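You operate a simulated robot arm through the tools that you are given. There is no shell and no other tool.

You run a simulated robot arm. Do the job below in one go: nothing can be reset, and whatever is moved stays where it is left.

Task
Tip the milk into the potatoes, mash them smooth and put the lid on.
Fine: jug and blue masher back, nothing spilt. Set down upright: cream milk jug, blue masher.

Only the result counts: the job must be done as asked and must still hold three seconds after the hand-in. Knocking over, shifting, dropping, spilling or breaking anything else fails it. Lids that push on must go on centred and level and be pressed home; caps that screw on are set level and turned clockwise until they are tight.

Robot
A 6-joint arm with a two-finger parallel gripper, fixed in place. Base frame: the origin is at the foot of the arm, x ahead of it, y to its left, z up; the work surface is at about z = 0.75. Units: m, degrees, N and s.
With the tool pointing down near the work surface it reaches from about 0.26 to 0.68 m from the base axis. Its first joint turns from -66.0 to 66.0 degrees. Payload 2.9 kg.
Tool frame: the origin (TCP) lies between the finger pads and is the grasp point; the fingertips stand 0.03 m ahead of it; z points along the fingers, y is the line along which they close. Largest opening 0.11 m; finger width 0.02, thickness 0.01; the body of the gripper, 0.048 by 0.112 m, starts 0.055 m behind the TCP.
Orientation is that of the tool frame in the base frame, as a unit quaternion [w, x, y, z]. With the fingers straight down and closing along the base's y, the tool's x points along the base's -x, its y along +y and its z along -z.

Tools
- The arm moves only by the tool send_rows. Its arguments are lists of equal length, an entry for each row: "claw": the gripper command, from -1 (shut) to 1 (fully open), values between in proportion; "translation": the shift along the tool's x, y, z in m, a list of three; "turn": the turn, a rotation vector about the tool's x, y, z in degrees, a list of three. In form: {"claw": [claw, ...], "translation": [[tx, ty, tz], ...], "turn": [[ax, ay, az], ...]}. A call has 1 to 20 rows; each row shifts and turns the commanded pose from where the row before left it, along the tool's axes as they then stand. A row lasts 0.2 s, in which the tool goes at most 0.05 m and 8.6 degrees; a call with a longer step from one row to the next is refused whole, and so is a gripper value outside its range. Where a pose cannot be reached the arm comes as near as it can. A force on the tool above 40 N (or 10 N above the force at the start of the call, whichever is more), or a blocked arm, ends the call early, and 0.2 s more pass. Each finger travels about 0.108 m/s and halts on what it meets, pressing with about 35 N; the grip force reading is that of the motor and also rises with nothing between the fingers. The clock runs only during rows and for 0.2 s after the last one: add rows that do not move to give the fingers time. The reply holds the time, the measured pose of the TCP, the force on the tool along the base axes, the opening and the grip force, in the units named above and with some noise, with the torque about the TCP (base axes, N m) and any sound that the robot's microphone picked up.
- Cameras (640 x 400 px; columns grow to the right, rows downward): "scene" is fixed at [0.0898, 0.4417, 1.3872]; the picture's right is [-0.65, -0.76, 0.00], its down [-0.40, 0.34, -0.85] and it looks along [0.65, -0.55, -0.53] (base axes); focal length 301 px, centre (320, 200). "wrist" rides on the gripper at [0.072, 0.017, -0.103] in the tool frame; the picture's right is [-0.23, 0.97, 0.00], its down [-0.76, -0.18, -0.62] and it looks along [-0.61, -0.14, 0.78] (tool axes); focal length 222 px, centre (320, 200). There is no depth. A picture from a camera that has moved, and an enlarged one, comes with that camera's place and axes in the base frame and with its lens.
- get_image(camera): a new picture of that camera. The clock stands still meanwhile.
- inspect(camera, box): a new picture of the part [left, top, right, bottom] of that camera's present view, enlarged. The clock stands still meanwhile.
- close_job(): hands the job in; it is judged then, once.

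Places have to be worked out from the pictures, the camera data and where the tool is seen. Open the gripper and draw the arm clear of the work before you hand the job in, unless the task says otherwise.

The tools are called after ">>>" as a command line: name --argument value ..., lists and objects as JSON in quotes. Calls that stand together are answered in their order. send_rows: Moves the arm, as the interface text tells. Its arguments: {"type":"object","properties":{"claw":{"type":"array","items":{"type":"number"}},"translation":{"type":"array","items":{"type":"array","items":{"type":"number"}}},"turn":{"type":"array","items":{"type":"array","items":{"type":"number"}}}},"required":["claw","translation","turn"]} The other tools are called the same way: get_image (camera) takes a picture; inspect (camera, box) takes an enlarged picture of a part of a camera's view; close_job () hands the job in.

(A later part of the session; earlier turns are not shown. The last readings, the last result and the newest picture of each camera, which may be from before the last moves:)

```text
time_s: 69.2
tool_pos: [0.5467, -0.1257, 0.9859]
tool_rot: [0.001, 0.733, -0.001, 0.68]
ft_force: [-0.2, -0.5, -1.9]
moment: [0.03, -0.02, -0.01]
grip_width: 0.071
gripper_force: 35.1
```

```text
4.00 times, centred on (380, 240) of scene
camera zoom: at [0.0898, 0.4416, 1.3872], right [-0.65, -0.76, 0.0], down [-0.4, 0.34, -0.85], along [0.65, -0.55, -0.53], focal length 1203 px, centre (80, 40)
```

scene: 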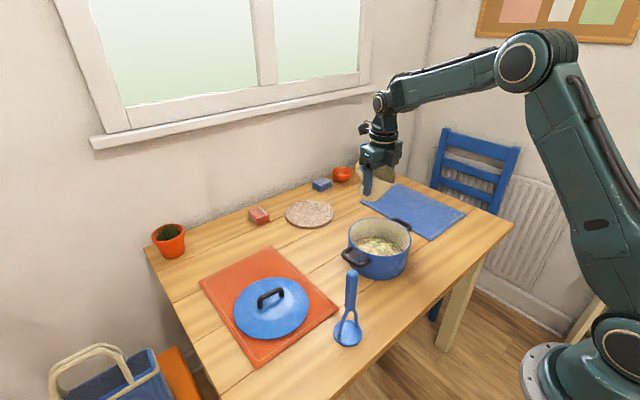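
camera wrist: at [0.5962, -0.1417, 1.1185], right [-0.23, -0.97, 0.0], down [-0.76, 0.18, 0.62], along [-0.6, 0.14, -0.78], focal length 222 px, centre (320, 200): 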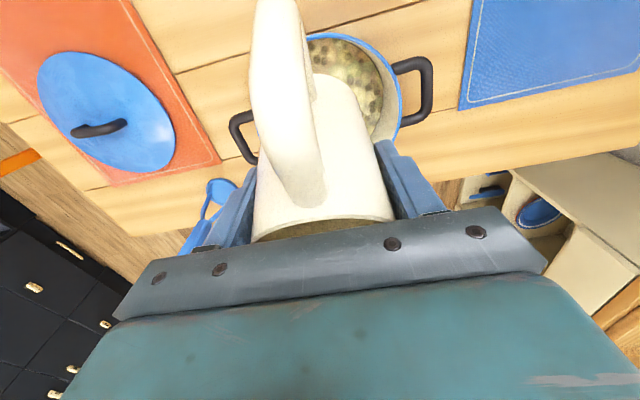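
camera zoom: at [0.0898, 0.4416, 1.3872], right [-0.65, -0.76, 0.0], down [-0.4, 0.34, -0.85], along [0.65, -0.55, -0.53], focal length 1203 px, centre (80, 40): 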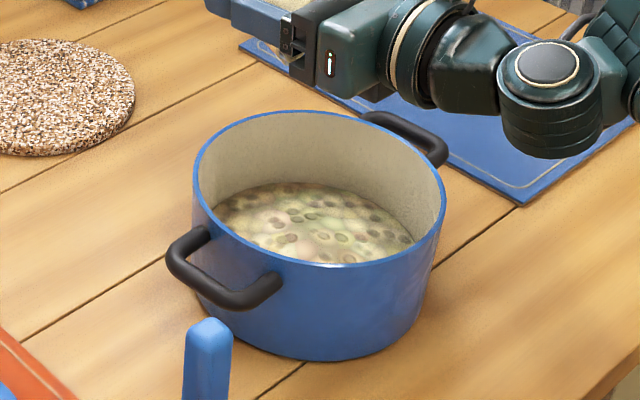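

The pour is done with no sign of a spill. I'll bring the jug back upright and carry it back over its spot.

>>> send_rows --claw '[-1, -1, -1, -1, -1, -1, -1, -1, -1, -1, -1, -1, -1, -1]' --translation '[[0, 0, 0], [0, 0, 0], [0, 0, 0], [0, 0, 0], [0, 0, 0], [0, 0, 0], [0, 0, 0], [0, 0, 0], [0, 0, 0], [0, 0, 0], [0, 0, 0], [0, 0, -0.02], [0, 0, -0.02], [0, 0, 0]]' --turn '[[0, -7.79, 0], [0, -7.79, 0], [0, -7.79, 0], [0, -7.79, 0], [0, -7.79, 0], [0, -7.79, 0], [0, -7.79, 0], [0, -7.79, 0], [0, -7.79, 0], [0, -7.79, 0], [0, -7.79, 0], [0, 0, 0], [0, 0, 0], [0, 0, 0]]'

>>> send_rows --claw '[-1, -1, -1, -1, -1, -1, -1, -1, -1, -1]' --translation '[[-0.0112, 0.0163, 0], [-0.0223, 0.0327, 0], [-0.0223, 0.0327, 0], [-0.0223, 0.0327, 0], [-0.0223, 0.0327, 0], [-0.0223, 0.0327, 0], [-0.0223, 0.0327, 0], [-0.0223, 0.0327, 0], [-0.0112, 0.0163, 0], [0, 0, 0]]' --turn '[[0, 0, 0], [0, 0, 0], [0, 0, 0], [0, 0, 0], [0, 0, 0], [0, 0, 0], [0, 0, 0], [0, 0, 0], [0, 0, 0], [0, 0, 0]]'

>>> get_image --camera "scene"

```text
time_s: 72.2
tool_pos: [0.5458, -0.1249, 1.0252]
tool_rot: [0.0, 1.0, 0.0, 0.001]
ft_force: [-0.2, -1.1, -3.0]
moment: [0.03, 0.06, -0.01]
grip_width: 0.0703
gripper_force: 35.2
```

```text
time_s: 74.4
tool_pos: [0.3631, -0.3871, 1.0241]
tool_rot: [0.0, 1.0, -0.001, 0.0]
ft_force: [-0.2, 0.8, -3.1]
moment: [-0.01, 0.05, 0.0]
grip_width: 0.0706
gripper_force: 34.7
```

```text
taken
```

scene: 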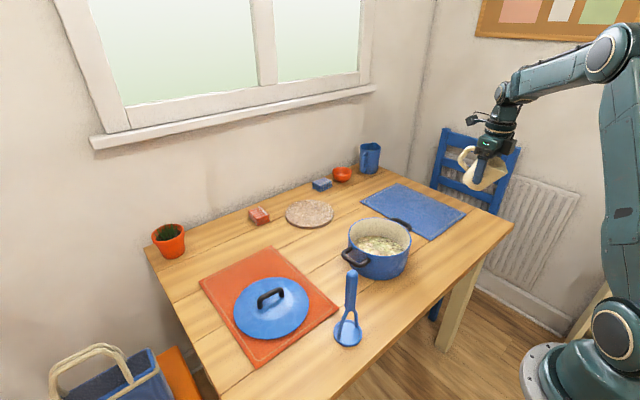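

The force reading hasn't changed clearly, so I'll look into the jug to confirm it's empty.

>>> inspect --camera "scene" --box '[450, 130, 530, 200]'

>>> inspect --camera "scene" --box '[335, 210, 425, 285]'

>>> get_image --camera "wrist"

```text
5.71 times, centred on (490, 165) of scene
camera zoom: at [0.0898, 0.4416, 1.3872], right [-0.65, -0.76, 0.0], down [-0.4, 0.34, -0.85], along [0.65, -0.55, -0.53], focal length 1719 px, centre (-651, 400)
```

zoom: 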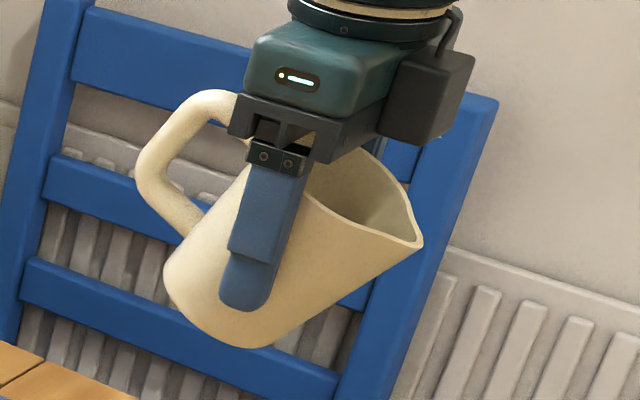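

```text
5.33 times, centred on (380, 248) of scene
camera zoom: at [0.0898, 0.4416, 1.3872], right [-0.65, -0.76, 0.0], down [-0.4, 0.34, -0.85], along [0.65, -0.55, -0.53], focal length 1604 px, centre (0, -53)
```

zoom: 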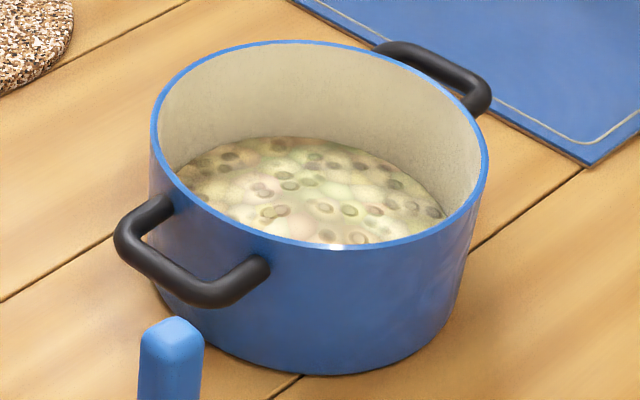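

```text
taken
camera wrist: at [0.437, -0.4033, 1.1273], right [-0.23, -0.97, 0.0], down [-0.76, 0.18, 0.62], along [-0.61, 0.14, -0.78], focal length 222 px, centre (320, 200)
```

wrist: 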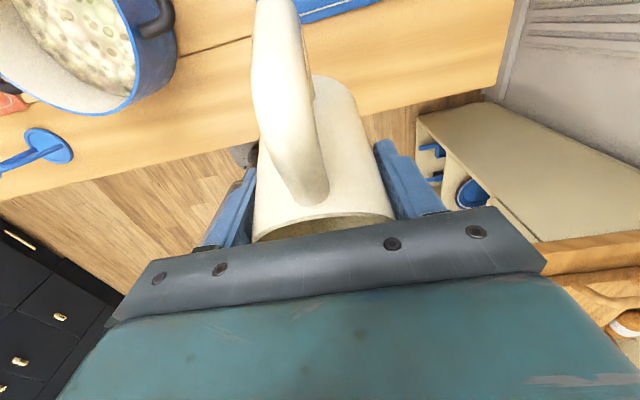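

The jug walls look empty and the pot looks wetter; I'll confirm inside the jug once it's down. Now I'll turn it back to its original heading.

>>> send_rows --claw '[-1, -1, -1, -1, -1, -1, -1, -1, -1, -1, -1, -1, -1, -1, -1, -1, -1, -1, -1, -1]' --translation '[[0.0052, 0, 0], [0, 0, 0], [0, 0, 0], [0, 0, 0], [0, 0, 0], [0, 0, 0], [0, 0, 0], [0, 0, 0], [0, 0, 0], [0, 0, 0], [0, 0, 0], [0, 0, 0], [0, 0, 0], [0, 0, 0], [0, 0, 0], [0, 0, 0], [0, 0, 0], [0, 0, 0], [0, 0, 0], [0, 0, 0]]' --turn '[[0, 0, -7.705], [0, 0, -7.705], [0, 0, -7.705], [0, 0, -7.705], [0, 0, -7.705], [0, 0, -7.705], [0, 0, -7.705], [0, 0, -7.705], [0, 0, -7.705], [0, 0, -7.705], [0, 0, -7.705], [0, 0, -7.705], [0, 0, -7.705], [0, 0, -7.705], [0, 0, -7.705], [0, 0, -7.705], [0, 0, -7.705], [0, 0, -7.705], [0, 0, -7.705], [0, 0, 0]]'

>>> send_rows --claw '[-1, -1, -1, -1, -1, -1, -1, -1, -1, -1, -1, -1]' --translation '[[0, 0, 0], [0, 0, 0], [0, 0, 0], [0, 0, 0], [0, 0, 0], [0, 0, 0], [0, 0, 0], [0.0125, 0, 0.0272], [0.0125, 0, 0.0272], [0.0125, 0, 0.0272], [0.0125, 0, 0.0272], [0, 0, 0]]' --turn '[[0, -4.18, 0], [0, -4.18, 0], [0, -4.18, 0], [0, -4.18, 0], [0, -4.18, 0], [0, -4.18, 0], [0, 0, 0], [0, 0, 0], [0, 0, 0], [0, 0, 0], [0, 0, 0], [0, 0, 0]]'

>>> get_image --camera "wrist"

>>> inspect --camera "scene" --box '[420, 160, 520, 260]'

```text
time_s: 78.6
tool_pos: [0.3727, -0.3882, 1.0241]
tool_rot: [0.0, 0.288, 0.958, 0.001]
ft_force: [0.6, 0.7, -2.6]
moment: [-0.02, -0.05, -0.02]
grip_width: 0.0705
gripper_force: 35.2
```

```text
time_s: 81.2
tool_pos: [0.3719, -0.3894, 0.9046]
tool_rot: [0.209, 0.282, 0.934, -0.062]
ft_force: [-0.1, -0.1, -2.0]
moment: [-0.06, -0.05, 0.0]
grip_width: 0.0708
gripper_force: 35.1
```

```text
taken
camera wrist: at [0.2907, -0.3136, 0.9674], right [0.71, 0.7, 0.1], down [0.25, -0.38, 0.89], along [0.66, -0.61, -0.45], focal length 222 px, centre (320, 200)
```

wrist: 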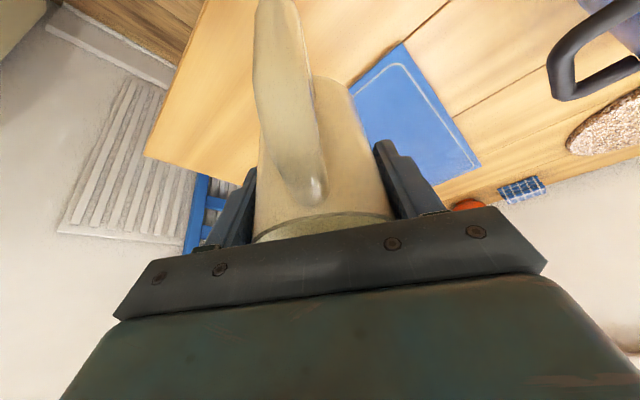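

```text
4.00 times, centred on (470, 210) of scene
camera zoom: at [0.0898, 0.4416, 1.3872], right [-0.65, -0.76, 0.0], down [-0.4, 0.34, -0.85], along [0.65, -0.55, -0.53], focal length 1203 px, centre (-280, 160)
```

zoom: 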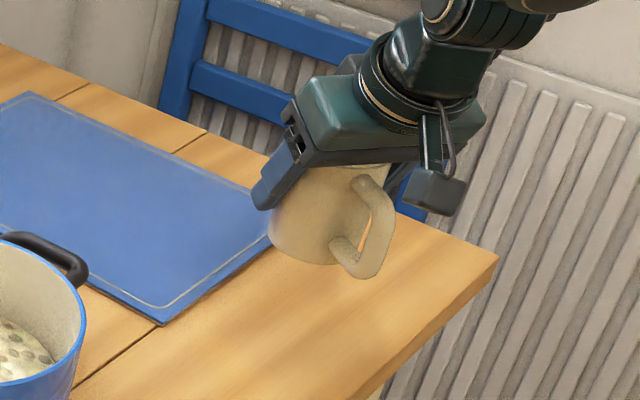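

The jug is just above its old spot. I'll lower it to the original grasp height.

>>> send_rows --claw '[-1, -1, -1, -1, -1, -1, -1, -1]' --translation '[[0.0115, 0, 0.022], [0.0115, 0, 0.022], [0.0115, 0, 0.022], [0.0052, 0, 0.0105], [0.0026, 0, 0.005], [0.0013, 0, 0.0026], [0, 0, 0], [0, 0, 0]]' --turn '[[0, 0, 0], [0, 0, 0], [0, 0, 0], [0, 0, 0], [0, 0, 0], [0, 0, 0], [0, 0, 0], [0, 0, 0]]'

>>> inspect --camera "scene" --box '[420, 180, 520, 270]'

```text
time_s: 83.0
tool_pos: [0.3687, -0.3861, 0.81]
tool_rot: [0.207, 0.283, 0.934, -0.062]
ft_force: [-0.2, 0.3, -2.0]
moment: [0.01, -0.03, -0.01]
grip_width: 0.0705
gripper_force: 34.6
```

```text
4.44 times, centred on (470, 225) of scene
camera zoom: at [0.0898, 0.4416, 1.3872], right [-0.65, -0.76, 0.0], down [-0.4, 0.34, -0.85], along [0.65, -0.55, -0.53], focal length 1337 px, centre (-347, 89)
```

zoom: 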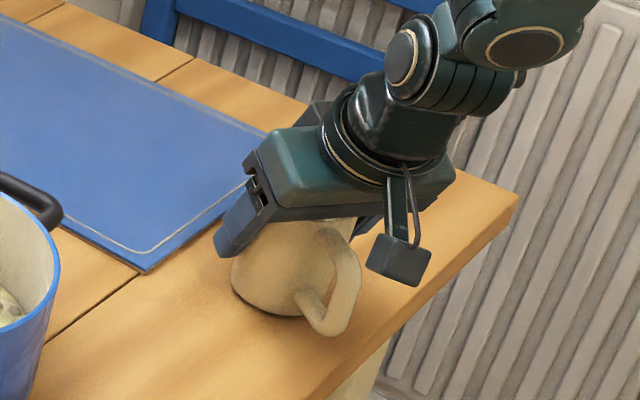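

It's within a couple of millimetres and the full weight still hangs on the gripper. I'll inch down until it touches.

>>> send_rows --claw '[-1, -1, -1, -1]' --translation '[[0.00042, 0, 0.0009], [0.00042, 0, 0.0009], [0, 0, 0], [0, 0, 0]]' --turn '[[0, 0, 0], [0, 0, 0], [0, 0, 0], [0, 0, 0]]'

```text
time_s: 84.0
tool_pos: [0.3701, -0.3851, 0.8072]
tool_rot: [0.208, 0.283, 0.934, -0.062]
ft_force: [-0.1, 0.2, -2.5]
moment: [-0.03, -0.06, 0.02]
grip_width: 0.0703
gripper_force: 34.7
```

>>> send_rows --claw '[-1, -1, -1, -1]' --translation '[[0.00042, 0, 0.0009], [0.00021, 0, 0.00045], [0, 0, 0], [0, 0, 0]]' --turn '[[0, 0, 0], [0, 0, 0], [0, 0, 0], [0, 0, 0]]'

```text
time_s: 85.0
tool_pos: [0.3691, -0.3848, 0.8075]
tool_rot: [0.209, 0.283, 0.934, -0.063]
ft_force: [-4.5, 2.9, 17.5]
moment: [0.52, 0.25, 0.12]
grip_width: 0.0705
gripper_force: 34.5
```

The jug is in contact at 17.5 N. I'll back off slightly to relieve the load, then open the fingers.

>>> send_rows --claw '[-1, -1, 0.5, 1, 1, 1]' --translation '[[-0.00021, 0, -0.00045], [0, 0, 0], [0, 0, 0], [0, 0, 0], [0, 0, 0], [0, 0, 0]]' --turn '[[0, 0, 0], [0, 0, 0], [0, 0, 0], [0, 0, 0], [0, 0, 0], [0, 0, 0]]'

>>> get_image --camera "wrist"

```text
time_s: 86.4
tool_pos: [0.3695, -0.3856, 0.8085]
tool_rot: [0.208, 0.283, 0.934, -0.063]
ft_force: [-0.7, 0.1, 0.4]
moment: [0.0, 0.0, 0.0]
grip_width: 0.11
gripper_force: 0.0
```

```text
taken
camera wrist: at [0.2884, -0.3101, 0.8702], right [0.71, 0.7, 0.1], down [0.25, -0.38, 0.89], along [0.66, -0.61, -0.45], focal length 222 px, centre (320, 200)
```

wrist: 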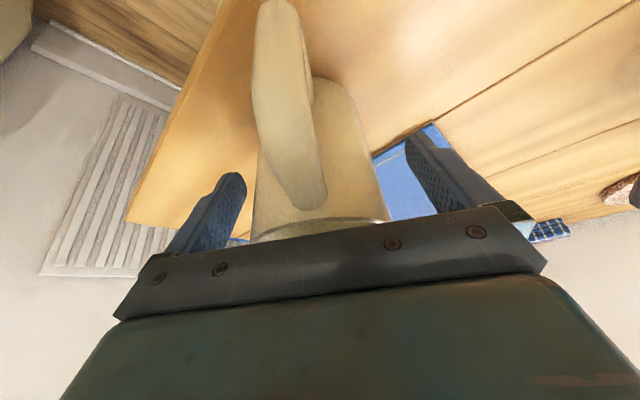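

The jug is released and standing. I'll rise straight up and check it.

>>> send_rows --claw '[1, 1, 1, 1, 1, 1, 1, 1, 1, 1, 1]' --translation '[[-0.008, 0, -0.0172], [-0.01606, 0, -0.03444], [-0.01606, 0, -0.03444], [-0.01606, 0, -0.03444], [-0.01606, 0, -0.03444], [-0.01606, 0, -0.03444], [0, 0, 0], [0, 0, 0], [0, 0, 0], [0, 0, 0], [0, 0, 0]]' --turn '[[0, 0, 0], [0, 0, 0], [0, 0, 0], [0, 0, 0], [0, 0, 0], [0, 0, 0], [0, 6.28, 0], [0, 6.28, 0], [0, 6.28, 0], [0, 6.28, 0], [0, 0, 0]]'

>>> get_image --camera "wrist"

>>> inspect --camera "scene" --box '[430, 200, 500, 260]'

```text
time_s: 88.8
tool_pos: [0.369, -0.384, 1.0159]
tool_rot: [0.0, 0.288, 0.958, 0.0]
ft_force: [-0.5, -0.4, -0.1]
moment: [0.02, -0.04, -0.02]
grip_width: 0.11
gripper_force: 0.1
```

```text
taken
camera wrist: at [0.3193, -0.3302, 1.1195], right [0.73, 0.69, 0.0], down [0.54, -0.57, 0.62], along [0.43, -0.45, -0.78], focal length 222 px, centre (320, 200)
```

wrist: 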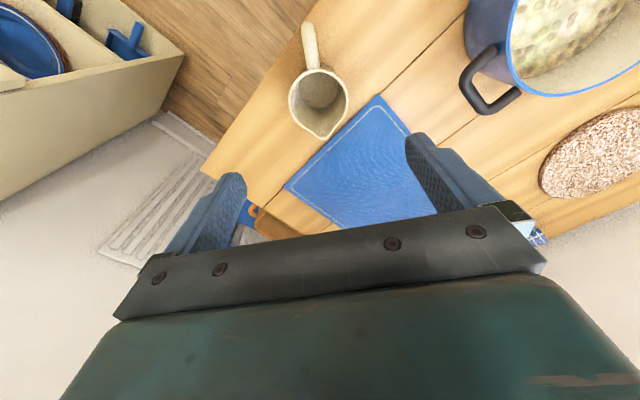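

```text
6.67 times, centred on (465, 230) of scene
camera zoom: at [0.0898, 0.4417, 1.3872], right [-0.65, -0.76, 0.0], down [-0.4, 0.34, -0.85], along [0.65, -0.55, -0.53], focal length 2005 px, centre (-647, 0)
```

zoom: 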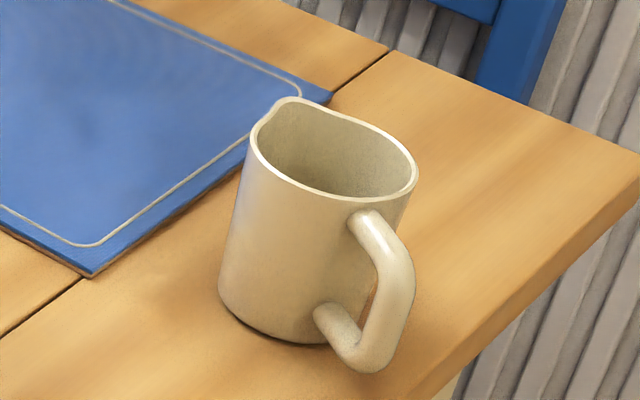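

The jug is empty and stands within a millimetre or two of where it started. Next is the masher: I'll turn to a standard heading and move above it for a closer look.

>>> send_rows --claw '[1, 1, 1, 1, 1, 1, 1, 1, 1, 1, 1, 1, 1, 1, 1, 1]' --translation '[[0, 0, -0.02], [0, 0, -0.02], [0, 0, -0.02], [0, 0, 0], [0.0055, 0.0455, -0.007], [0.0055, 0.0455, -0.007], [0.0055, 0.0455, -0.007], [0.0055, 0.0455, -0.007], [0.0055, 0.0455, -0.007], [0.0055, 0.0455, -0.007], [0.0055, 0.0455, -0.007], [0.0055, 0.0455, -0.007], [0.0055, 0.0455, -0.007], [0.0055, 0.0455, -0.007], [0.0055, 0.0455, -0.007], [0, 0, 0]]' --turn '[[0, 0, -8.4], [0, 0, -8.4], [0, 0, -8.4], [0, 0, -8.4], [0, 0, 0], [0, 0, 0], [0, 0, 0], [0, 0, 0], [0, 0, 0], [0, 0, 0], [0, 0, 0], [0, 0, 0], [0, 0, 0], [0, 0, 0], [0, 0, 0], [0, 0, 0]]'

>>> get_image --camera "wrist"

```text
time_s: 92.2
tool_pos: [0.3071, 0.1152, 1.1564]
tool_rot: [0.0, 0.001, 1.0, 0.001]
ft_force: [0.2, -0.5, 0.1]
moment: [0.03, -0.01, 0.0]
grip_width: 0.1099
gripper_force: 0.1
```

```text
taken
camera wrist: at [0.2365, 0.134, 1.2585], right [0.23, 0.97, 0.0], down [0.76, -0.18, 0.62], along [0.61, -0.14, -0.78], focal length 222 px, centre (320, 200)
```

wrist: 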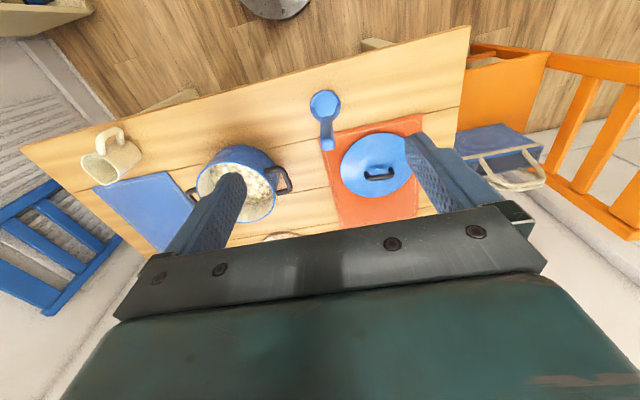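

>>> inspect --camera "wrist" --box '[280, 70, 440, 230]'

>>> inspect --camera "scene" --box '[310, 255, 390, 355]'

```text
2.50 times, centred on (360, 150) of wrist
camera zoom: at [0.2365, 0.134, 1.2585], right [0.23, 0.97, 0.0], down [0.76, -0.18, 0.62], along [0.61, -0.14, -0.78], focal length 555 px, centre (220, 325)
```

zoom: 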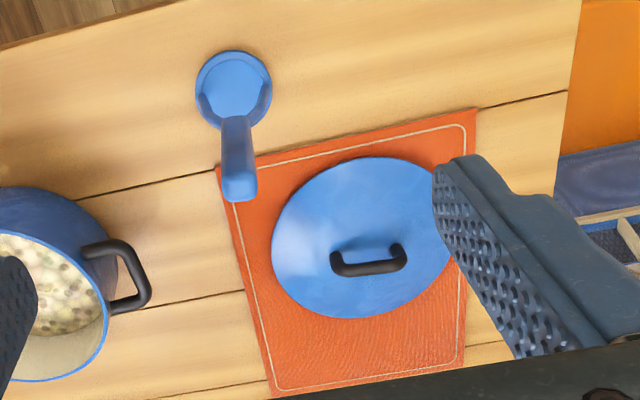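

```text
4.00 times, centred on (350, 305) of scene
camera zoom: at [0.0898, 0.4417, 1.3872], right [-0.65, -0.76, 0.0], down [-0.4, 0.34, -0.85], along [0.65, -0.55, -0.53], focal length 1203 px, centre (200, -220)
```

zoom: 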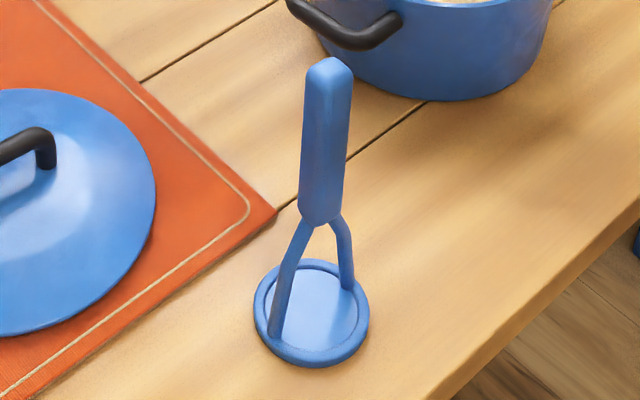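

The masher axis is at (0.379, 0.114), its handle top is at about 0.95, and its flat faces lie near yaw 80°. I'll turn 10° to match and come down over the handle, stopping above it first.

>>> send_rows --claw '[1, 1, 1, 1, 1, 1]' --translation '[[0, 0, 0], [0, 0, 0], [-0.0237, 0.0038, 0.0355], [-0.0237, 0.0038, 0.0355], [-0.0237, 0.0038, 0.0355], [0, 0, 0]]' --turn '[[0, 0, 5], [0, 0, 5], [0, 0, 0], [0, 0, 0], [0, 0, 0], [0, 0, 0]]'

>>> get_image --camera "wrist"

>>> inspect --camera "scene" --box '[290, 190, 430, 350]'

```text
time_s: 93.6
tool_pos: [0.3837, 0.113, 1.0448]
tool_rot: [0.0, 0.086, 0.996, 0.0]
ft_force: [0.3, 0.5, 0.1]
moment: [0.04, 0.04, 0.01]
grip_width: 0.1097
gripper_force: 0.0
```

```text
taken
camera wrist: at [0.3157, 0.1439, 1.1478], right [0.39, 0.92, 0.0], down [0.72, -0.31, 0.62], along [0.57, -0.24, -0.78], focal length 222 px, centre (320, 200)
```

wrist: 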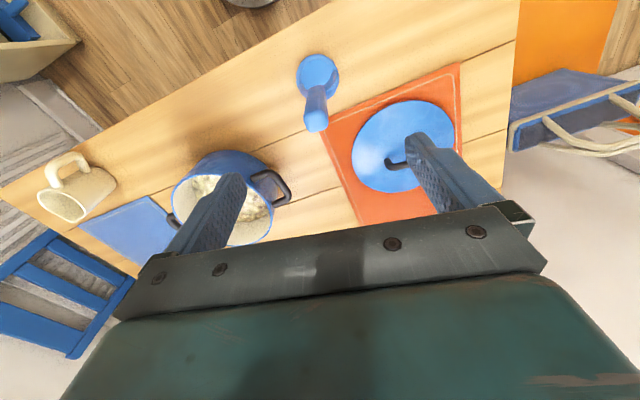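

```text
2.50 times, centred on (360, 270) of scene
camera zoom: at [0.0898, 0.4417, 1.3872], right [-0.65, -0.76, 0.0], down [-0.4, 0.34, -0.85], along [0.65, -0.55, -0.53], focal length 752 px, centre (220, 25)
```

zoom: 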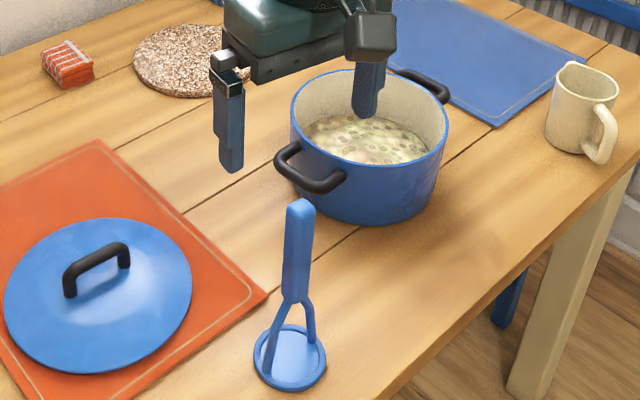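

A small correction in x and then straight down: the fingers will pass either side of the handle to TCP z≈0.908.

>>> send_rows --claw '[1, 1, 1, 1, 1, 1]' --translation '[[0.0051, 0.0006, 0.02], [0, 0, 0.035], [0, 0, 0.035], [0, 0, 0.03], [0, 0, 0.017], [0, 0, 0]]' --turn '[[0, 0, 0], [0, 0, 0], [0, 0, 0], [0, 0, 0], [0, 0, 0], [0, 0, 0]]'

>>> get_image --camera "wrist"

>>> inspect --camera "scene" --box '[290, 230, 410, 350]'

```text
time_s: 95.0
tool_pos: [0.3773, 0.116, 0.9076]
tool_rot: [0.0, 0.087, 0.996, 0.001]
ft_force: [-0.6, 0.4, 0.0]
moment: [0.03, 0.0, 0.0]
grip_width: 0.1101
gripper_force: 0.0
```

```text
taken
camera wrist: at [0.3088, 0.145, 1.0103], right [0.39, 0.92, 0.0], down [0.72, -0.31, 0.62], along [0.57, -0.24, -0.78], focal length 222 px, centre (320, 200)
```

wrist: 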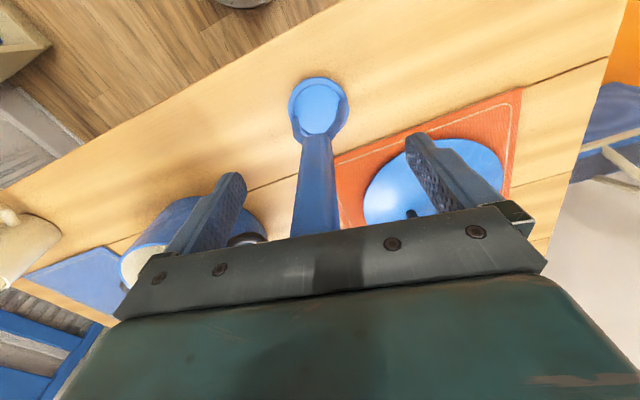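

```text
3.33 times, centred on (350, 290) of scene
camera zoom: at [0.0898, 0.4417, 1.3872], right [-0.65, -0.76, 0.0], down [-0.4, 0.34, -0.85], along [0.65, -0.55, -0.53], focal length 1003 px, centre (220, -100)
```

zoom: 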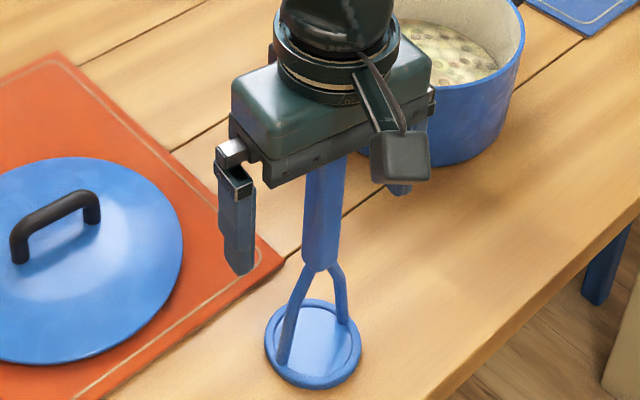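

The handle sits about 2.5 mm off-centre between the fingers. I'll correct that and close.

>>> send_rows --claw '[1, 1, 0.2, -0.3, -1, -1, -1]' --translation '[[0, -0.0025, 0], [0, 0, 0], [0, 0, 0], [0, 0, 0], [0, 0, 0], [0, 0, 0], [0, 0, 0]]' --turn '[[0, 0, 0], [0, 0, 0], [0, 0, 0], [0, 0, 0], [0, 0, 0], [0, 0, 0], [0, 0, 0]]'

>>> inspect --camera "scene" --box '[290, 230, 410, 350]'

```text
time_s: 96.6
tool_pos: [0.3765, 0.1132, 0.9096]
tool_rot: [0.0, 0.087, 0.996, 0.001]
ft_force: [-0.3, -0.2, -0.2]
moment: [-0.02, 0.02, 0.0]
grip_width: 0.0214
gripper_force: 34.9
```

```text
3.33 times, centred on (350, 290) of scene
camera zoom: at [0.0898, 0.4417, 1.3872], right [-0.65, -0.76, 0.0], down [-0.4, 0.34, -0.85], along [0.65, -0.55, -0.53], focal length 1003 px, centre (220, -100)
```

zoom: 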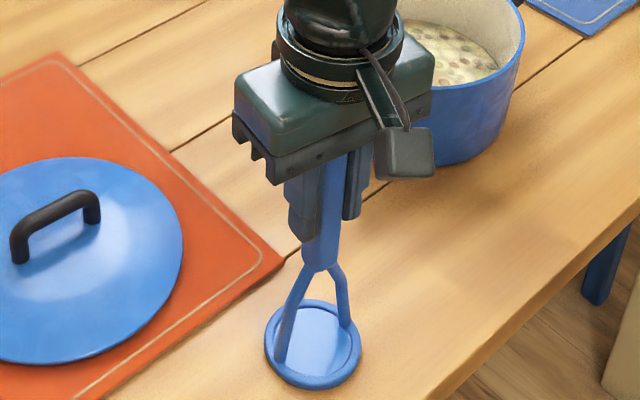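

The masher is gripped firmly with a 21 mm wide hold. I'll lift it 14 cm and carry it over the pot centre.

>>> send_rows --claw '[-1, -1, -1, -1, -1, -1, -1, -1, -1, -1, -1, -1, -1, -1]' --translation '[[0, 0, -0.01], [0, 0, -0.03], [0, 0, -0.035], [0, 0, -0.035], [0, 0, -0.03], [0, 0, 0], [-0.0222, -0.0305, 0], [-0.0222, -0.0305, 0], [-0.0222, -0.0305, 0], [-0.0222, -0.0305, 0], [-0.0222, -0.0305, 0], [-0.0222, -0.0305, 0], [-0.0222, -0.0305, 0], [0, 0, 0]]' --turn '[[0, 0, 0], [0, 0, 0], [0, 0, 0], [0, 0, 0], [0, 0, 0], [0, 0, 0], [0, 0, 0], [0, 0, 0], [0, 0, 0], [0, 0, 0], [0, 0, 0], [0, 0, 0], [0, 0, 0], [0, 0, 0]]'

>>> get_image --camera "scene"

>>> get_image --camera "wrist"

```text
time_s: 99.6
tool_pos: [0.4925, -0.1252, 1.0482]
tool_rot: [0.0, 0.087, 0.996, 0.0]
ft_force: [0.4, -0.8, -0.8]
moment: [0.03, 0.0, 0.01]
grip_width: 0.0216
gripper_force: 35.0
```

```text
taken
```

scene: 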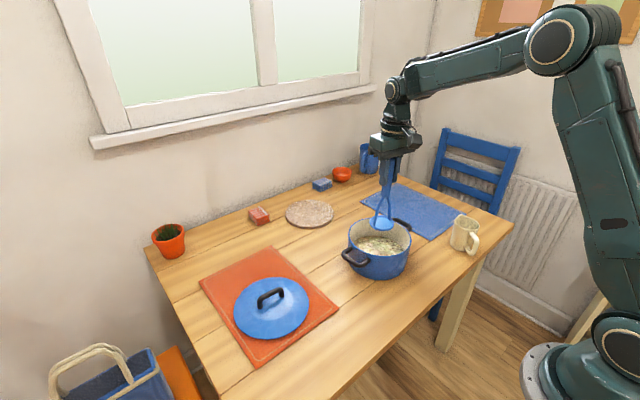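

```text
taken
camera wrist: at [0.425, -0.0955, 1.1512], right [0.39, 0.92, 0.0], down [0.72, -0.31, 0.62], along [0.57, -0.24, -0.78], focal length 222 px, centre (320, 200)
```

wrist: 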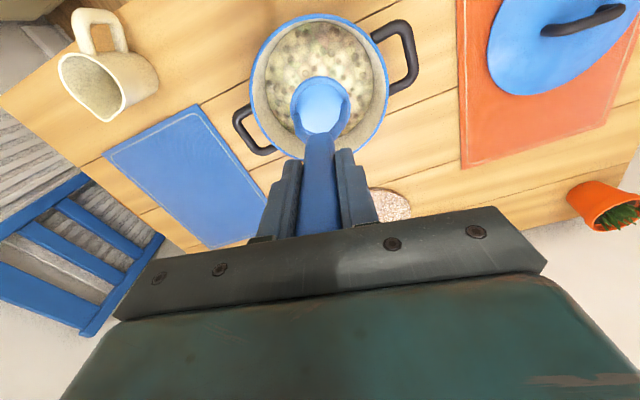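

The masher is over the pot centre. I'll lower it in and feel for the potatoes.

>>> send_rows --claw '[-1, -1, -1, -1, -1, -1, -1, -1, -1, -1]' --translation '[[0, 0, 0.025], [0, 0, 0.025], [0, 0, 0.02], [0, 0, 0.01], [0, 0, 0.01], [0, 0, 0.01], [0, 0, 0.01], [0, 0, 0.008], [0, 0, 0], [0, 0, 0]]' --turn '[[0, 0, 0], [0, 0, 0], [0, 0, 0], [0, 0, 0], [0, 0, 0], [0, 0, 0], [0, 0, 0], [0, 0, 0], [0, 0, 0], [0, 0, 0]]'

>>> inspect --camera "scene" --box '[330, 130, 430, 290]'

```text
time_s: 101.8
tool_pos: [0.4924, -0.125, 0.9332]
tool_rot: [0.0, 0.087, 0.996, 0.001]
ft_force: [0.3, -0.5, -0.9]
moment: [-0.02, -0.02, 0.02]
grip_width: 0.0216
gripper_force: 34.9
```

```text
2.50 times, centred on (380, 210) of scene
camera zoom: at [0.0898, 0.4417, 1.3872], right [-0.65, -0.76, 0.0], down [-0.4, 0.34, -0.85], along [0.65, -0.55, -0.53], focal length 752 px, centre (170, 175)
```

zoom: 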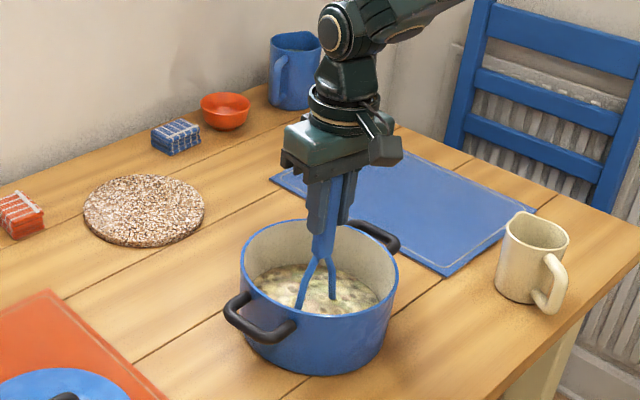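

There's no resistance yet and the head is in the potatoes. I'll go further down in small steps to find the pot floor.

>>> send_rows --claw '[-1, -1, -1, -1, -1, -1]' --translation '[[0, 0, 0.004], [0, 0, 0.004], [0, 0, 0.003], [0, 0, 0.002], [0, 0, 0], [0, 0, 0]]' --turn '[[0, 0, 0], [0, 0, 0], [0, 0, 0], [0, 0, 0], [0, 0, 0], [0, 0, 0]]'

>>> inspect --camera "scene" --box '[340, 200, 420, 280]'

```text
time_s: 103.2
tool_pos: [0.4925, -0.1239, 0.9195]
tool_rot: [0.0, 0.087, 0.996, 0.0]
ft_force: [0.3, 0.2, -0.7]
moment: [0.02, -0.02, -0.01]
grip_width: 0.0218
gripper_force: 34.9
```

```text
5.00 times, centred on (380, 240) of scene
camera zoom: at [0.0898, 0.4417, 1.3872], right [-0.65, -0.76, 0.0], down [-0.4, 0.34, -0.85], along [0.65, -0.55, -0.53], focal length 1504 px, centre (20, 0)
```

zoom: 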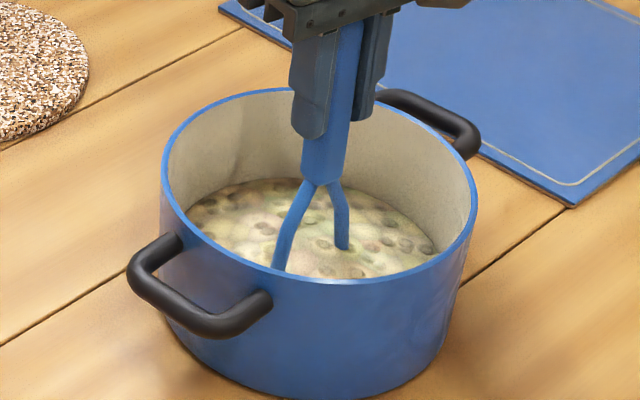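

The masher bottom is at about 0.761, just above the floor. Now I'll mash in strokes around a 38 mm ring, lifting about 5 cm between presses.

>>> send_rows --claw '[-1, -1, -1, -1, -1, -1, -1, -1, -1, -1, -1, -1, -1, -1, -1, -1, -1, -1, -1, -1]' --translation '[[0, 0, -0.025], [0.038, 0, -0.025], [0, 0, 0.025], [0, 0, 0.025], [0, 0, -0.025], [-0.019, 0.033, -0.025], [0, 0, 0.025], [0, 0, 0.025], [0, 0, -0.025], [-0.038, 0, -0.025], [0, 0, 0.025], [0, 0, 0.025], [0, 0, -0.025], [-0.019, -0.033, -0.025], [0, 0, 0.025], [0, 0, 0.025], [0, 0, -0.025], [0.019, -0.033, -0.025], [0, 0, 0.025], [0, 0, 0.025]]' --turn '[[0, 0, 0], [0, 0, 0], [0, 0, 0], [0, 0, 0], [0, 0, 0], [0, 0, 0], [0, 0, 0], [0, 0, 0], [0, 0, 0], [0, 0, 0], [0, 0, 0], [0, 0, 0], [0, 0, 0], [0, 0, 0], [0, 0, 0], [0, 0, 0], [0, 0, 0], [0, 0, 0], [0, 0, 0], [0, 0, 0]]'

>>> inspect --camera "scene" --box '[340, 200, 420, 280]'

```text
time_s: 107.4
tool_pos: [0.5058, -0.1604, 0.919]
tool_rot: [-0.001, 0.088, 0.996, 0.0]
ft_force: [0.2, 0.6, -0.7]
moment: [0.0, 0.0, -0.01]
grip_width: 0.0216
gripper_force: 35.1
```

```text
5.00 times, centred on (380, 240) of scene
camera zoom: at [0.0898, 0.4416, 1.3872], right [-0.65, -0.76, 0.0], down [-0.4, 0.34, -0.85], along [0.65, -0.55, -0.53], focal length 1504 px, centre (20, 0)
```

zoom: 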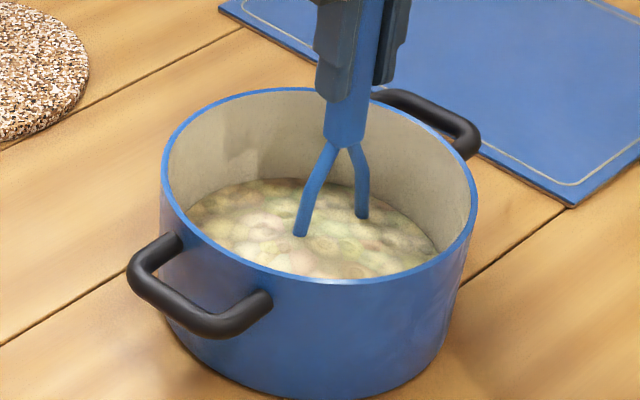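

The lumps are starting to blend, so the strokes are working. I'll carry on around the pot and through the centre.

>>> send_rows --claw '[-1, -1, -1, -1, -1, -1, -1, -1, -1, -1, -1, -1, -1, -1, -1, -1, -1, -1, -1, -1]' --translation '[[0, 0, -0.025], [0.038, 0, -0.025], [0, 0, 0.025], [0, 0, 0.025], [0, 0, -0.025], [-0.019, 0.033, -0.025], [0, 0, 0.025], [0, 0, 0.025], [0, 0, -0.025], [0.038, 0, -0.025], [0, 0, 0.025], [0, 0, 0.025], [0, 0, -0.025], [-0.019, 0.033, -0.025], [0, 0, 0.025], [0, 0, 0.025], [0, 0, -0.025], [-0.038, 0, -0.025], [0, 0, 0.025], [0, 0, 0.025]]' --turn '[[0, 0, 0], [0, 0, 0], [0, 0, 0], [0, 0, 0], [0, 0, 0], [0, 0, 0], [0, 0, 0], [0, 0, 0], [0, 0, 0], [0, 0, 0], [0, 0, 0], [0, 0, 0], [0, 0, 0], [0, 0, 0], [0, 0, 0], [0, 0, 0], [0, 0, 0], [0, 0, 0], [0, 0, 0], [0, 0, 0]]'

>>> send_rows --claw '[-1, -1, -1, -1, -1, -1, -1, -1, -1, -1, -1, -1, -1, -1, -1, -1, -1, -1, -1, -1]' --translation '[[0, 0, -0.025], [-0.019, -0.033, -0.025], [0, 0, 0.025], [0, 0, 0.025], [0, 0, -0.025], [0.019, -0.033, -0.025], [0, 0, 0.025], [0, 0, 0.025], [0, 0, -0.025], [0.038, 0, -0.025], [0, 0, 0.025], [0, 0, 0.025], [0, 0, -0.025], [-0.019, 0.033, -0.025], [0, 0, 0.025], [0, 0, 0.025], [0, 0, -0.025], [0, 0, -0.025], [0, 0, 0.025], [0, 0, 0.025]]' --turn '[[0, 0, 0], [0, 0, 0], [0, 0, 0], [0, 0, 0], [0, 0, 0], [0, 0, 0], [0, 0, 0], [0, 0, 0], [0, 0, 0], [0, 0, 0], [0, 0, 0], [0, 0, 0], [0, 0, 0], [0, 0, 0], [0, 0, 0], [0, 0, 0], [0, 0, 0], [0, 0, 0], [0, 0, 0], [0, 0, 0]]'

>>> inspect --camera "scene" --box '[340, 200, 420, 280]'

```text
time_s: 111.6
tool_pos: [0.5164, -0.0936, 0.9165]
tool_rot: [0.0, 0.087, 0.996, 0.0]
ft_force: [0.0, -0.6, -0.6]
moment: [-0.02, 0.02, 0.01]
grip_width: 0.022
gripper_force: 34.7
```

```text
time_s: 115.8
tool_pos: [0.4929, -0.1237, 0.9185]
tool_rot: [0.0, 0.087, 0.996, 0.0]
ft_force: [0.6, -0.4, -1.3]
moment: [-0.02, 0.02, 0.01]
grip_width: 0.0216
gripper_force: 35.0
```

```text
5.00 times, centred on (380, 240) of scene
camera zoom: at [0.0898, 0.4417, 1.3872], right [-0.65, -0.76, 0.0], down [-0.4, 0.34, -0.85], along [0.65, -0.55, -0.53], focal length 1504 px, centre (20, 0)
```

zoom: 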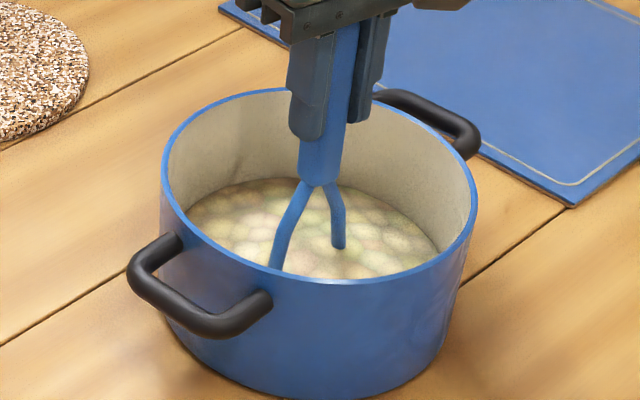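

It's smoother, but soft lumps remain. I'll do two more rounds.

>>> send_rows --claw '[-1, -1, -1, -1, -1, -1, -1, -1, -1, -1, -1, -1, -1, -1, -1, -1, -1, -1, -1, -1]' --translation '[[0, 0, -0.025], [0.038, 0, -0.025], [0, 0, 0.025], [0, 0, 0.025], [0, 0, -0.025], [-0.019, 0.033, -0.025], [0, 0, 0.025], [0, 0, 0.025], [0, 0, -0.025], [-0.038, 0, -0.025], [0, 0, 0.025], [0, 0, 0.025], [0, 0, -0.025], [-0.019, -0.033, -0.025], [0, 0, 0.025], [0, 0, 0.025], [0, 0, -0.025], [0.019, -0.033, -0.025], [0, 0, 0.025], [0, 0, 0.025]]' --turn '[[0, 0, 0], [0, 0, 0], [0, 0, 0], [0, 0, 0], [0, 0, 0], [0, 0, 0], [0, 0, 0], [0, 0, 0], [0, 0, 0], [0, 0, 0], [0, 0, 0], [0, 0, 0], [0, 0, 0], [0, 0, 0], [0, 0, 0], [0, 0, 0], [0, 0, 0], [0, 0, 0], [0, 0, 0], [0, 0, 0]]'

>>> send_rows --claw '[-1, -1, -1, -1, -1, -1, -1, -1, -1, -1, -1, -1, -1, -1, -1, -1, -1, -1, -1, -1]' --translation '[[0, 0, -0.025], [0.038, 0, -0.025], [0, 0, 0.025], [0, 0, 0.025], [0, 0, -0.025], [-0.019, 0.033, -0.025], [0, 0, 0.025], [0, 0, 0.025], [0, 0, -0.025], [0.038, 0, -0.025], [0, 0, 0.025], [0, 0, 0.025], [0, 0, -0.025], [-0.019, 0.033, -0.025], [0, 0, 0.025], [0, 0, 0.025], [0, 0, -0.025], [-0.038, 0, -0.025], [0, 0, 0.025], [0, 0, 0.025]]' --turn '[[0, 0, 0], [0, 0, 0], [0, 0, 0], [0, 0, 0], [0, 0, 0], [0, 0, 0], [0, 0, 0], [0, 0, 0], [0, 0, 0], [0, 0, 0], [0, 0, 0], [0, 0, 0], [0, 0, 0], [0, 0, 0], [0, 0, 0], [0, 0, 0], [0, 0, 0], [0, 0, 0], [0, 0, 0], [0, 0, 0]]'

>>> send_rows --claw '[-1, -1, -1, -1, -1, -1, -1, -1, -1, -1, -1, -1, -1, -1, -1, -1, -1, -1, -1, -1]' --translation '[[0, 0, -0.025], [-0.019, -0.033, -0.025], [0, 0, 0.025], [0, 0, 0.025], [0, 0, -0.025], [0.019, -0.033, -0.025], [0, 0, 0.025], [0, 0, 0.025], [0, 0, -0.025], [0.038, 0, -0.025], [0, 0, 0.025], [0, 0, 0.025], [0, 0, -0.025], [-0.019, 0.033, -0.025], [0, 0, 0.025], [0, 0, 0.025], [0, 0, -0.025], [0, 0, -0.025], [0, 0, 0.025], [0, 0, 0.025]]' --turn '[[0, 0, 0], [0, 0, 0], [0, 0, 0], [0, 0, 0], [0, 0, 0], [0, 0, 0], [0, 0, 0], [0, 0, 0], [0, 0, 0], [0, 0, 0], [0, 0, 0], [0, 0, 0], [0, 0, 0], [0, 0, 0], [0, 0, 0], [0, 0, 0], [0, 0, 0], [0, 0, 0], [0, 0, 0], [0, 0, 0]]'

>>> inspect --camera "scene" --box '[340, 200, 420, 280]'

```text
time_s: 120.0
tool_pos: [0.5045, -0.1605, 0.9194]
tool_rot: [-0.001, 0.087, 0.996, 0.001]
ft_force: [-0.6, 0.1, -0.5]
moment: [-0.04, 0.0, -0.03]
grip_width: 0.0219
gripper_force: 35.1
```

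```text
time_s: 124.2
tool_pos: [0.519, -0.0934, 0.9213]
tool_rot: [0.001, 0.087, 0.996, 0.001]
ft_force: [0.3, 0.4, -0.9]
moment: [-0.03, 0.0, -0.01]
grip_width: 0.0216
gripper_force: 35.1
```

```text
time_s: 128.4
tool_pos: [0.4924, -0.1234, 0.9195]
tool_rot: [0.0, 0.087, 0.996, -0.001]
ft_force: [0.3, 0.3, 0.0]
moment: [0.0, 0.04, 0.0]
grip_width: 0.0215
gripper_force: 34.9
```

```text
5.00 times, centred on (380, 240) of scene
camera zoom: at [0.0898, 0.4417, 1.3872], right [-0.65, -0.76, 0.0], down [-0.4, 0.34, -0.85], along [0.65, -0.55, -0.53], focal length 1504 px, centre (20, 0)
```

zoom: 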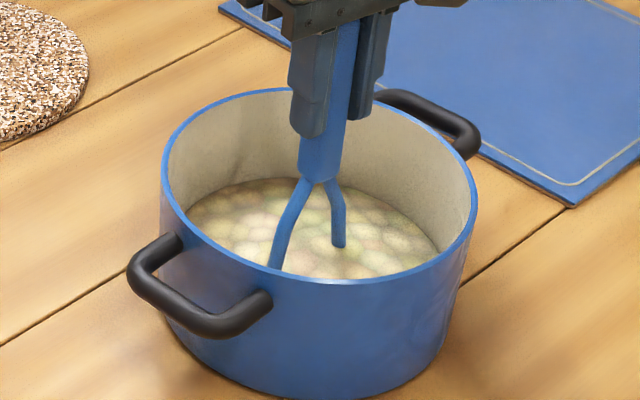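

The last rounds changed little. I'll lift the masher out but keep it over the pot, and inspect the surface properly.

>>> send_rows --claw '[-1, -1, -1, -1, -1, -1]' --translation '[[0, 0, -0.025], [0, 0, -0.03], [0, 0, -0.035], [0, 0, -0.03], [0, 0, 0], [0, 0, 0]]' --turn '[[0, 0, 0], [0, 0, 0], [0, 0, 0], [0, 0, 0], [0, 0, 0], [0, 0, 0]]'

>>> inspect --camera "wrist" --box '[230, 0, 430, 180]'

>>> inspect --camera "scene" --box '[340, 180, 420, 280]'

```text
time_s: 129.8
tool_pos: [0.4936, -0.1255, 1.0413]
tool_rot: [-0.001, 0.087, 0.996, 0.0]
ft_force: [0.8, -0.4, -0.8]
moment: [0.02, 0.03, 0.04]
grip_width: 0.0219
gripper_force: 35.3
```

```text
2.22 times, centred on (330, 90) of wrist
camera zoom: at [0.4262, -0.0953, 1.1434], right [0.39, 0.92, 0.0], down [0.72, -0.31, 0.62], along [0.57, -0.24, -0.78], focal length 494 px, centre (298, 444)
```

zoom: 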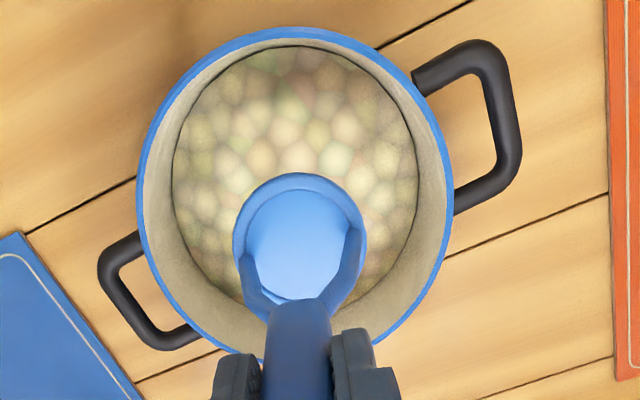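

```text
4.00 times, centred on (380, 230) of scene
camera zoom: at [0.0898, 0.4417, 1.3872], right [-0.65, -0.76, 0.0], down [-0.4, 0.34, -0.85], along [0.65, -0.55, -0.53], focal length 1203 px, centre (80, 80)
```

zoom: 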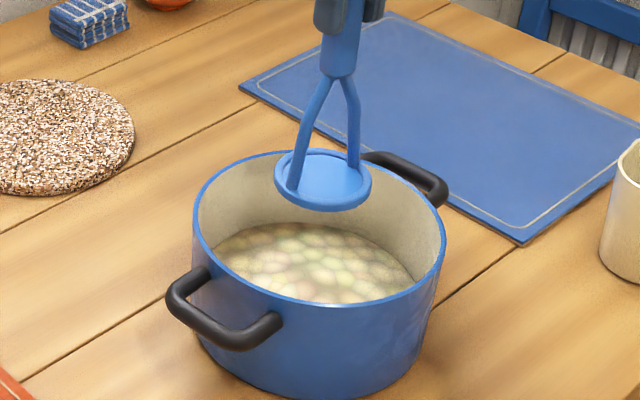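

The dark lumps are gone, leaving a soft cell pattern. I'll zoom in closer to judge whether it's really smooth.

>>> inspect --camera "wrist" --box '[280, 15, 370, 85]'

>>> inspect --camera "scene" --box '[355, 225, 405, 265]'

```text
5.71 times, centred on (325, 50) of wrist
camera zoom: at [0.4262, -0.0953, 1.1434], right [0.39, 0.92, 0.0], down [0.72, -0.31, 0.62], along [0.57, -0.24, -0.78], focal length 1269 px, centre (291, 1057)
```

zoom: 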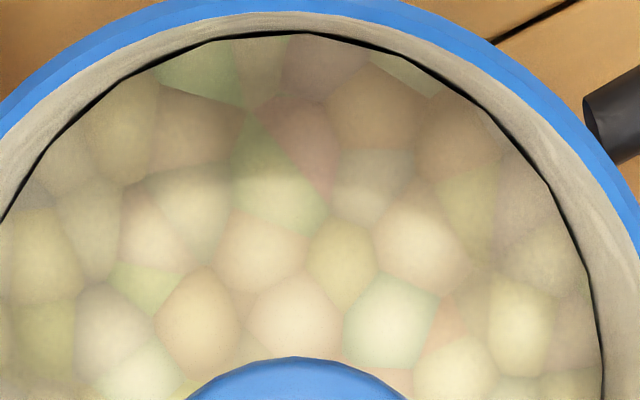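

```text
10.00 times, centred on (380, 245) of scene
camera zoom: at [0.0898, 0.4417, 1.3872], right [-0.65, -0.76, 0.0], down [-0.4, 0.34, -0.85], along [0.65, -0.55, -0.53], focal length 3008 px, centre (-280, -250)
```

zoom: 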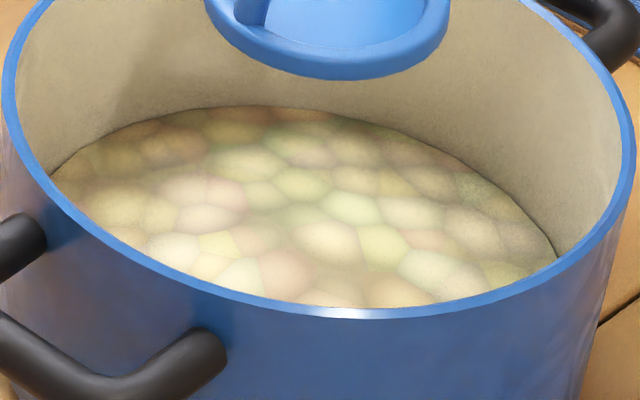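

The dark lumps have faded completely. To be sure, I'll do one more round with the ring turned 30° and a touch deeper, and see whether the texture still changes.

>>> send_rows --claw '[-1, -1, -1, -1, -1, -1, -1, -1, -1, -1, -1, -1, -1, -1, -1, -1, -1, -1, -1, -1]' --translation '[[-0.003, 0, 0.04], [0, 0, 0.04], [0.0346, 0.02, 0], [0, 0, 0.022], [0, 0, 0.022], [0, 0, -0.025], [-0.0346, 0.02, -0.025], [0, 0, 0.025], [0, 0, 0.025], [0, 0, -0.025], [-0.0346, -0.02, -0.025], [0, 0, 0.025], [0, 0, 0.025], [0, 0, -0.025], [0, -0.04, -0.025], [0, 0, 0.025], [0, 0, 0.025], [0, 0, -0.025], [0.0346, -0.02, -0.025], [0, 0, 0.025]]' --turn '[[0, 0, 0], [0, 0, 0], [0, 0, 0], [0, 0, 0], [0, 0, 0], [0, 0, 0], [0, 0, 0], [0, 0, 0], [0, 0, 0], [0, 0, 0], [0, 0, 0], [0, 0, 0], [0, 0, 0], [0, 0, 0], [0, 0, 0], [0, 0, 0], [0, 0, 0], [0, 0, 0], [0, 0, 0], [0, 0, 0]]'

>>> send_rows --claw '[-1, -1, -1, -1, -1, -1, -1, -1, -1, -1, -1, -1, -1, -1, -1, -1]' --translation '[[0, 0, 0.025], [0, 0, -0.025], [0.0346, 0.02, -0.025], [0, 0, 0.025], [0, 0, 0.025], [0, 0, -0.025], [-0.0346, 0.02, -0.025], [0, 0, 0.025], [0, 0, 0.025], [0, 0, 0], [0, 0, -0.025], [0, 0, -0.03], [0, 0, -0.035], [0, 0, -0.035], [0, 0, 0], [0, 0, 0]]' --turn '[[0, 0, 0], [0, 0, 0], [0, 0, 0], [0, 0, 0], [0, 0, 0], [0, 0, 0], [0, 0, 0], [0, 0, 0], [0, 0, 0], [0, 0, 0], [0, 0, 0], [0, 0, 0], [0, 0, 0], [0, 0, 0], [0, 0, 0], [0, 0, 0]]'

>>> inspect --camera "scene" --box '[355, 225, 405, 265]'

>>> inspect --camera "wrist" --box '[280, 15, 370, 85]'

```text
time_s: 134.0
tool_pos: [0.489, -0.1634, 0.9398]
tool_rot: [0.001, 0.087, 0.996, 0.0]
ft_force: [0.4, 1.2, -1.2]
moment: [-0.04, 0.02, -0.03]
grip_width: 0.0216
gripper_force: 35.1
```

```text
time_s: 137.4
tool_pos: [0.4958, -0.1259, 1.0396]
tool_rot: [0.0, 0.088, 0.996, 0.0]
ft_force: [-0.1, 0.0, -0.9]
moment: [0.02, 0.0, 0.03]
grip_width: 0.0217
gripper_force: 35.2
```

```text
10.00 times, centred on (380, 245) of scene
camera zoom: at [0.0898, 0.4417, 1.3872], right [-0.65, -0.76, 0.0], down [-0.4, 0.34, -0.85], along [0.65, -0.55, -0.53], focal length 3008 px, centre (-280, -250)
```

zoom: 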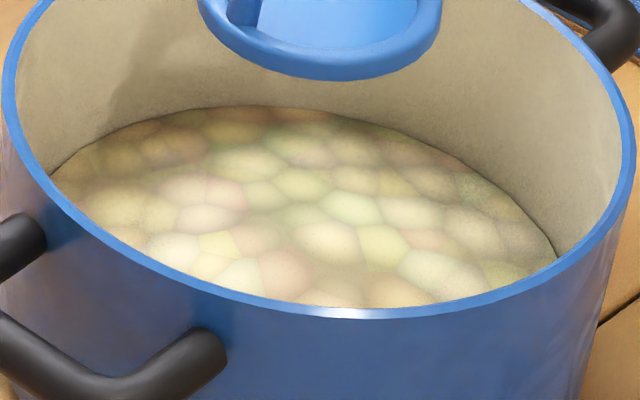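

```text
5.71 times, centred on (325, 50) of wrist
camera zoom: at [0.4285, -0.0957, 1.1413], right [0.39, 0.92, 0.0], down [0.72, -0.31, 0.62], along [0.57, -0.24, -0.78], focal length 1269 px, centre (291, 1057)
```

zoom: 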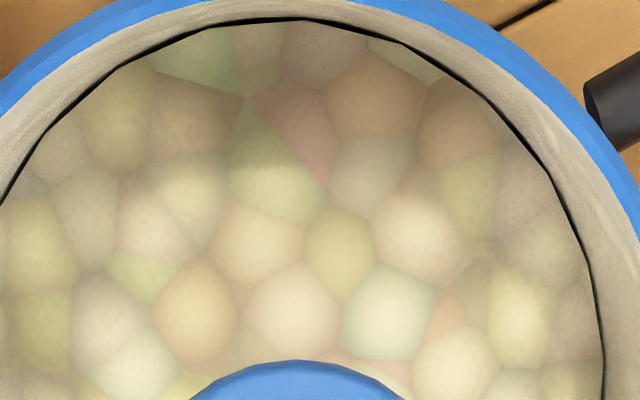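

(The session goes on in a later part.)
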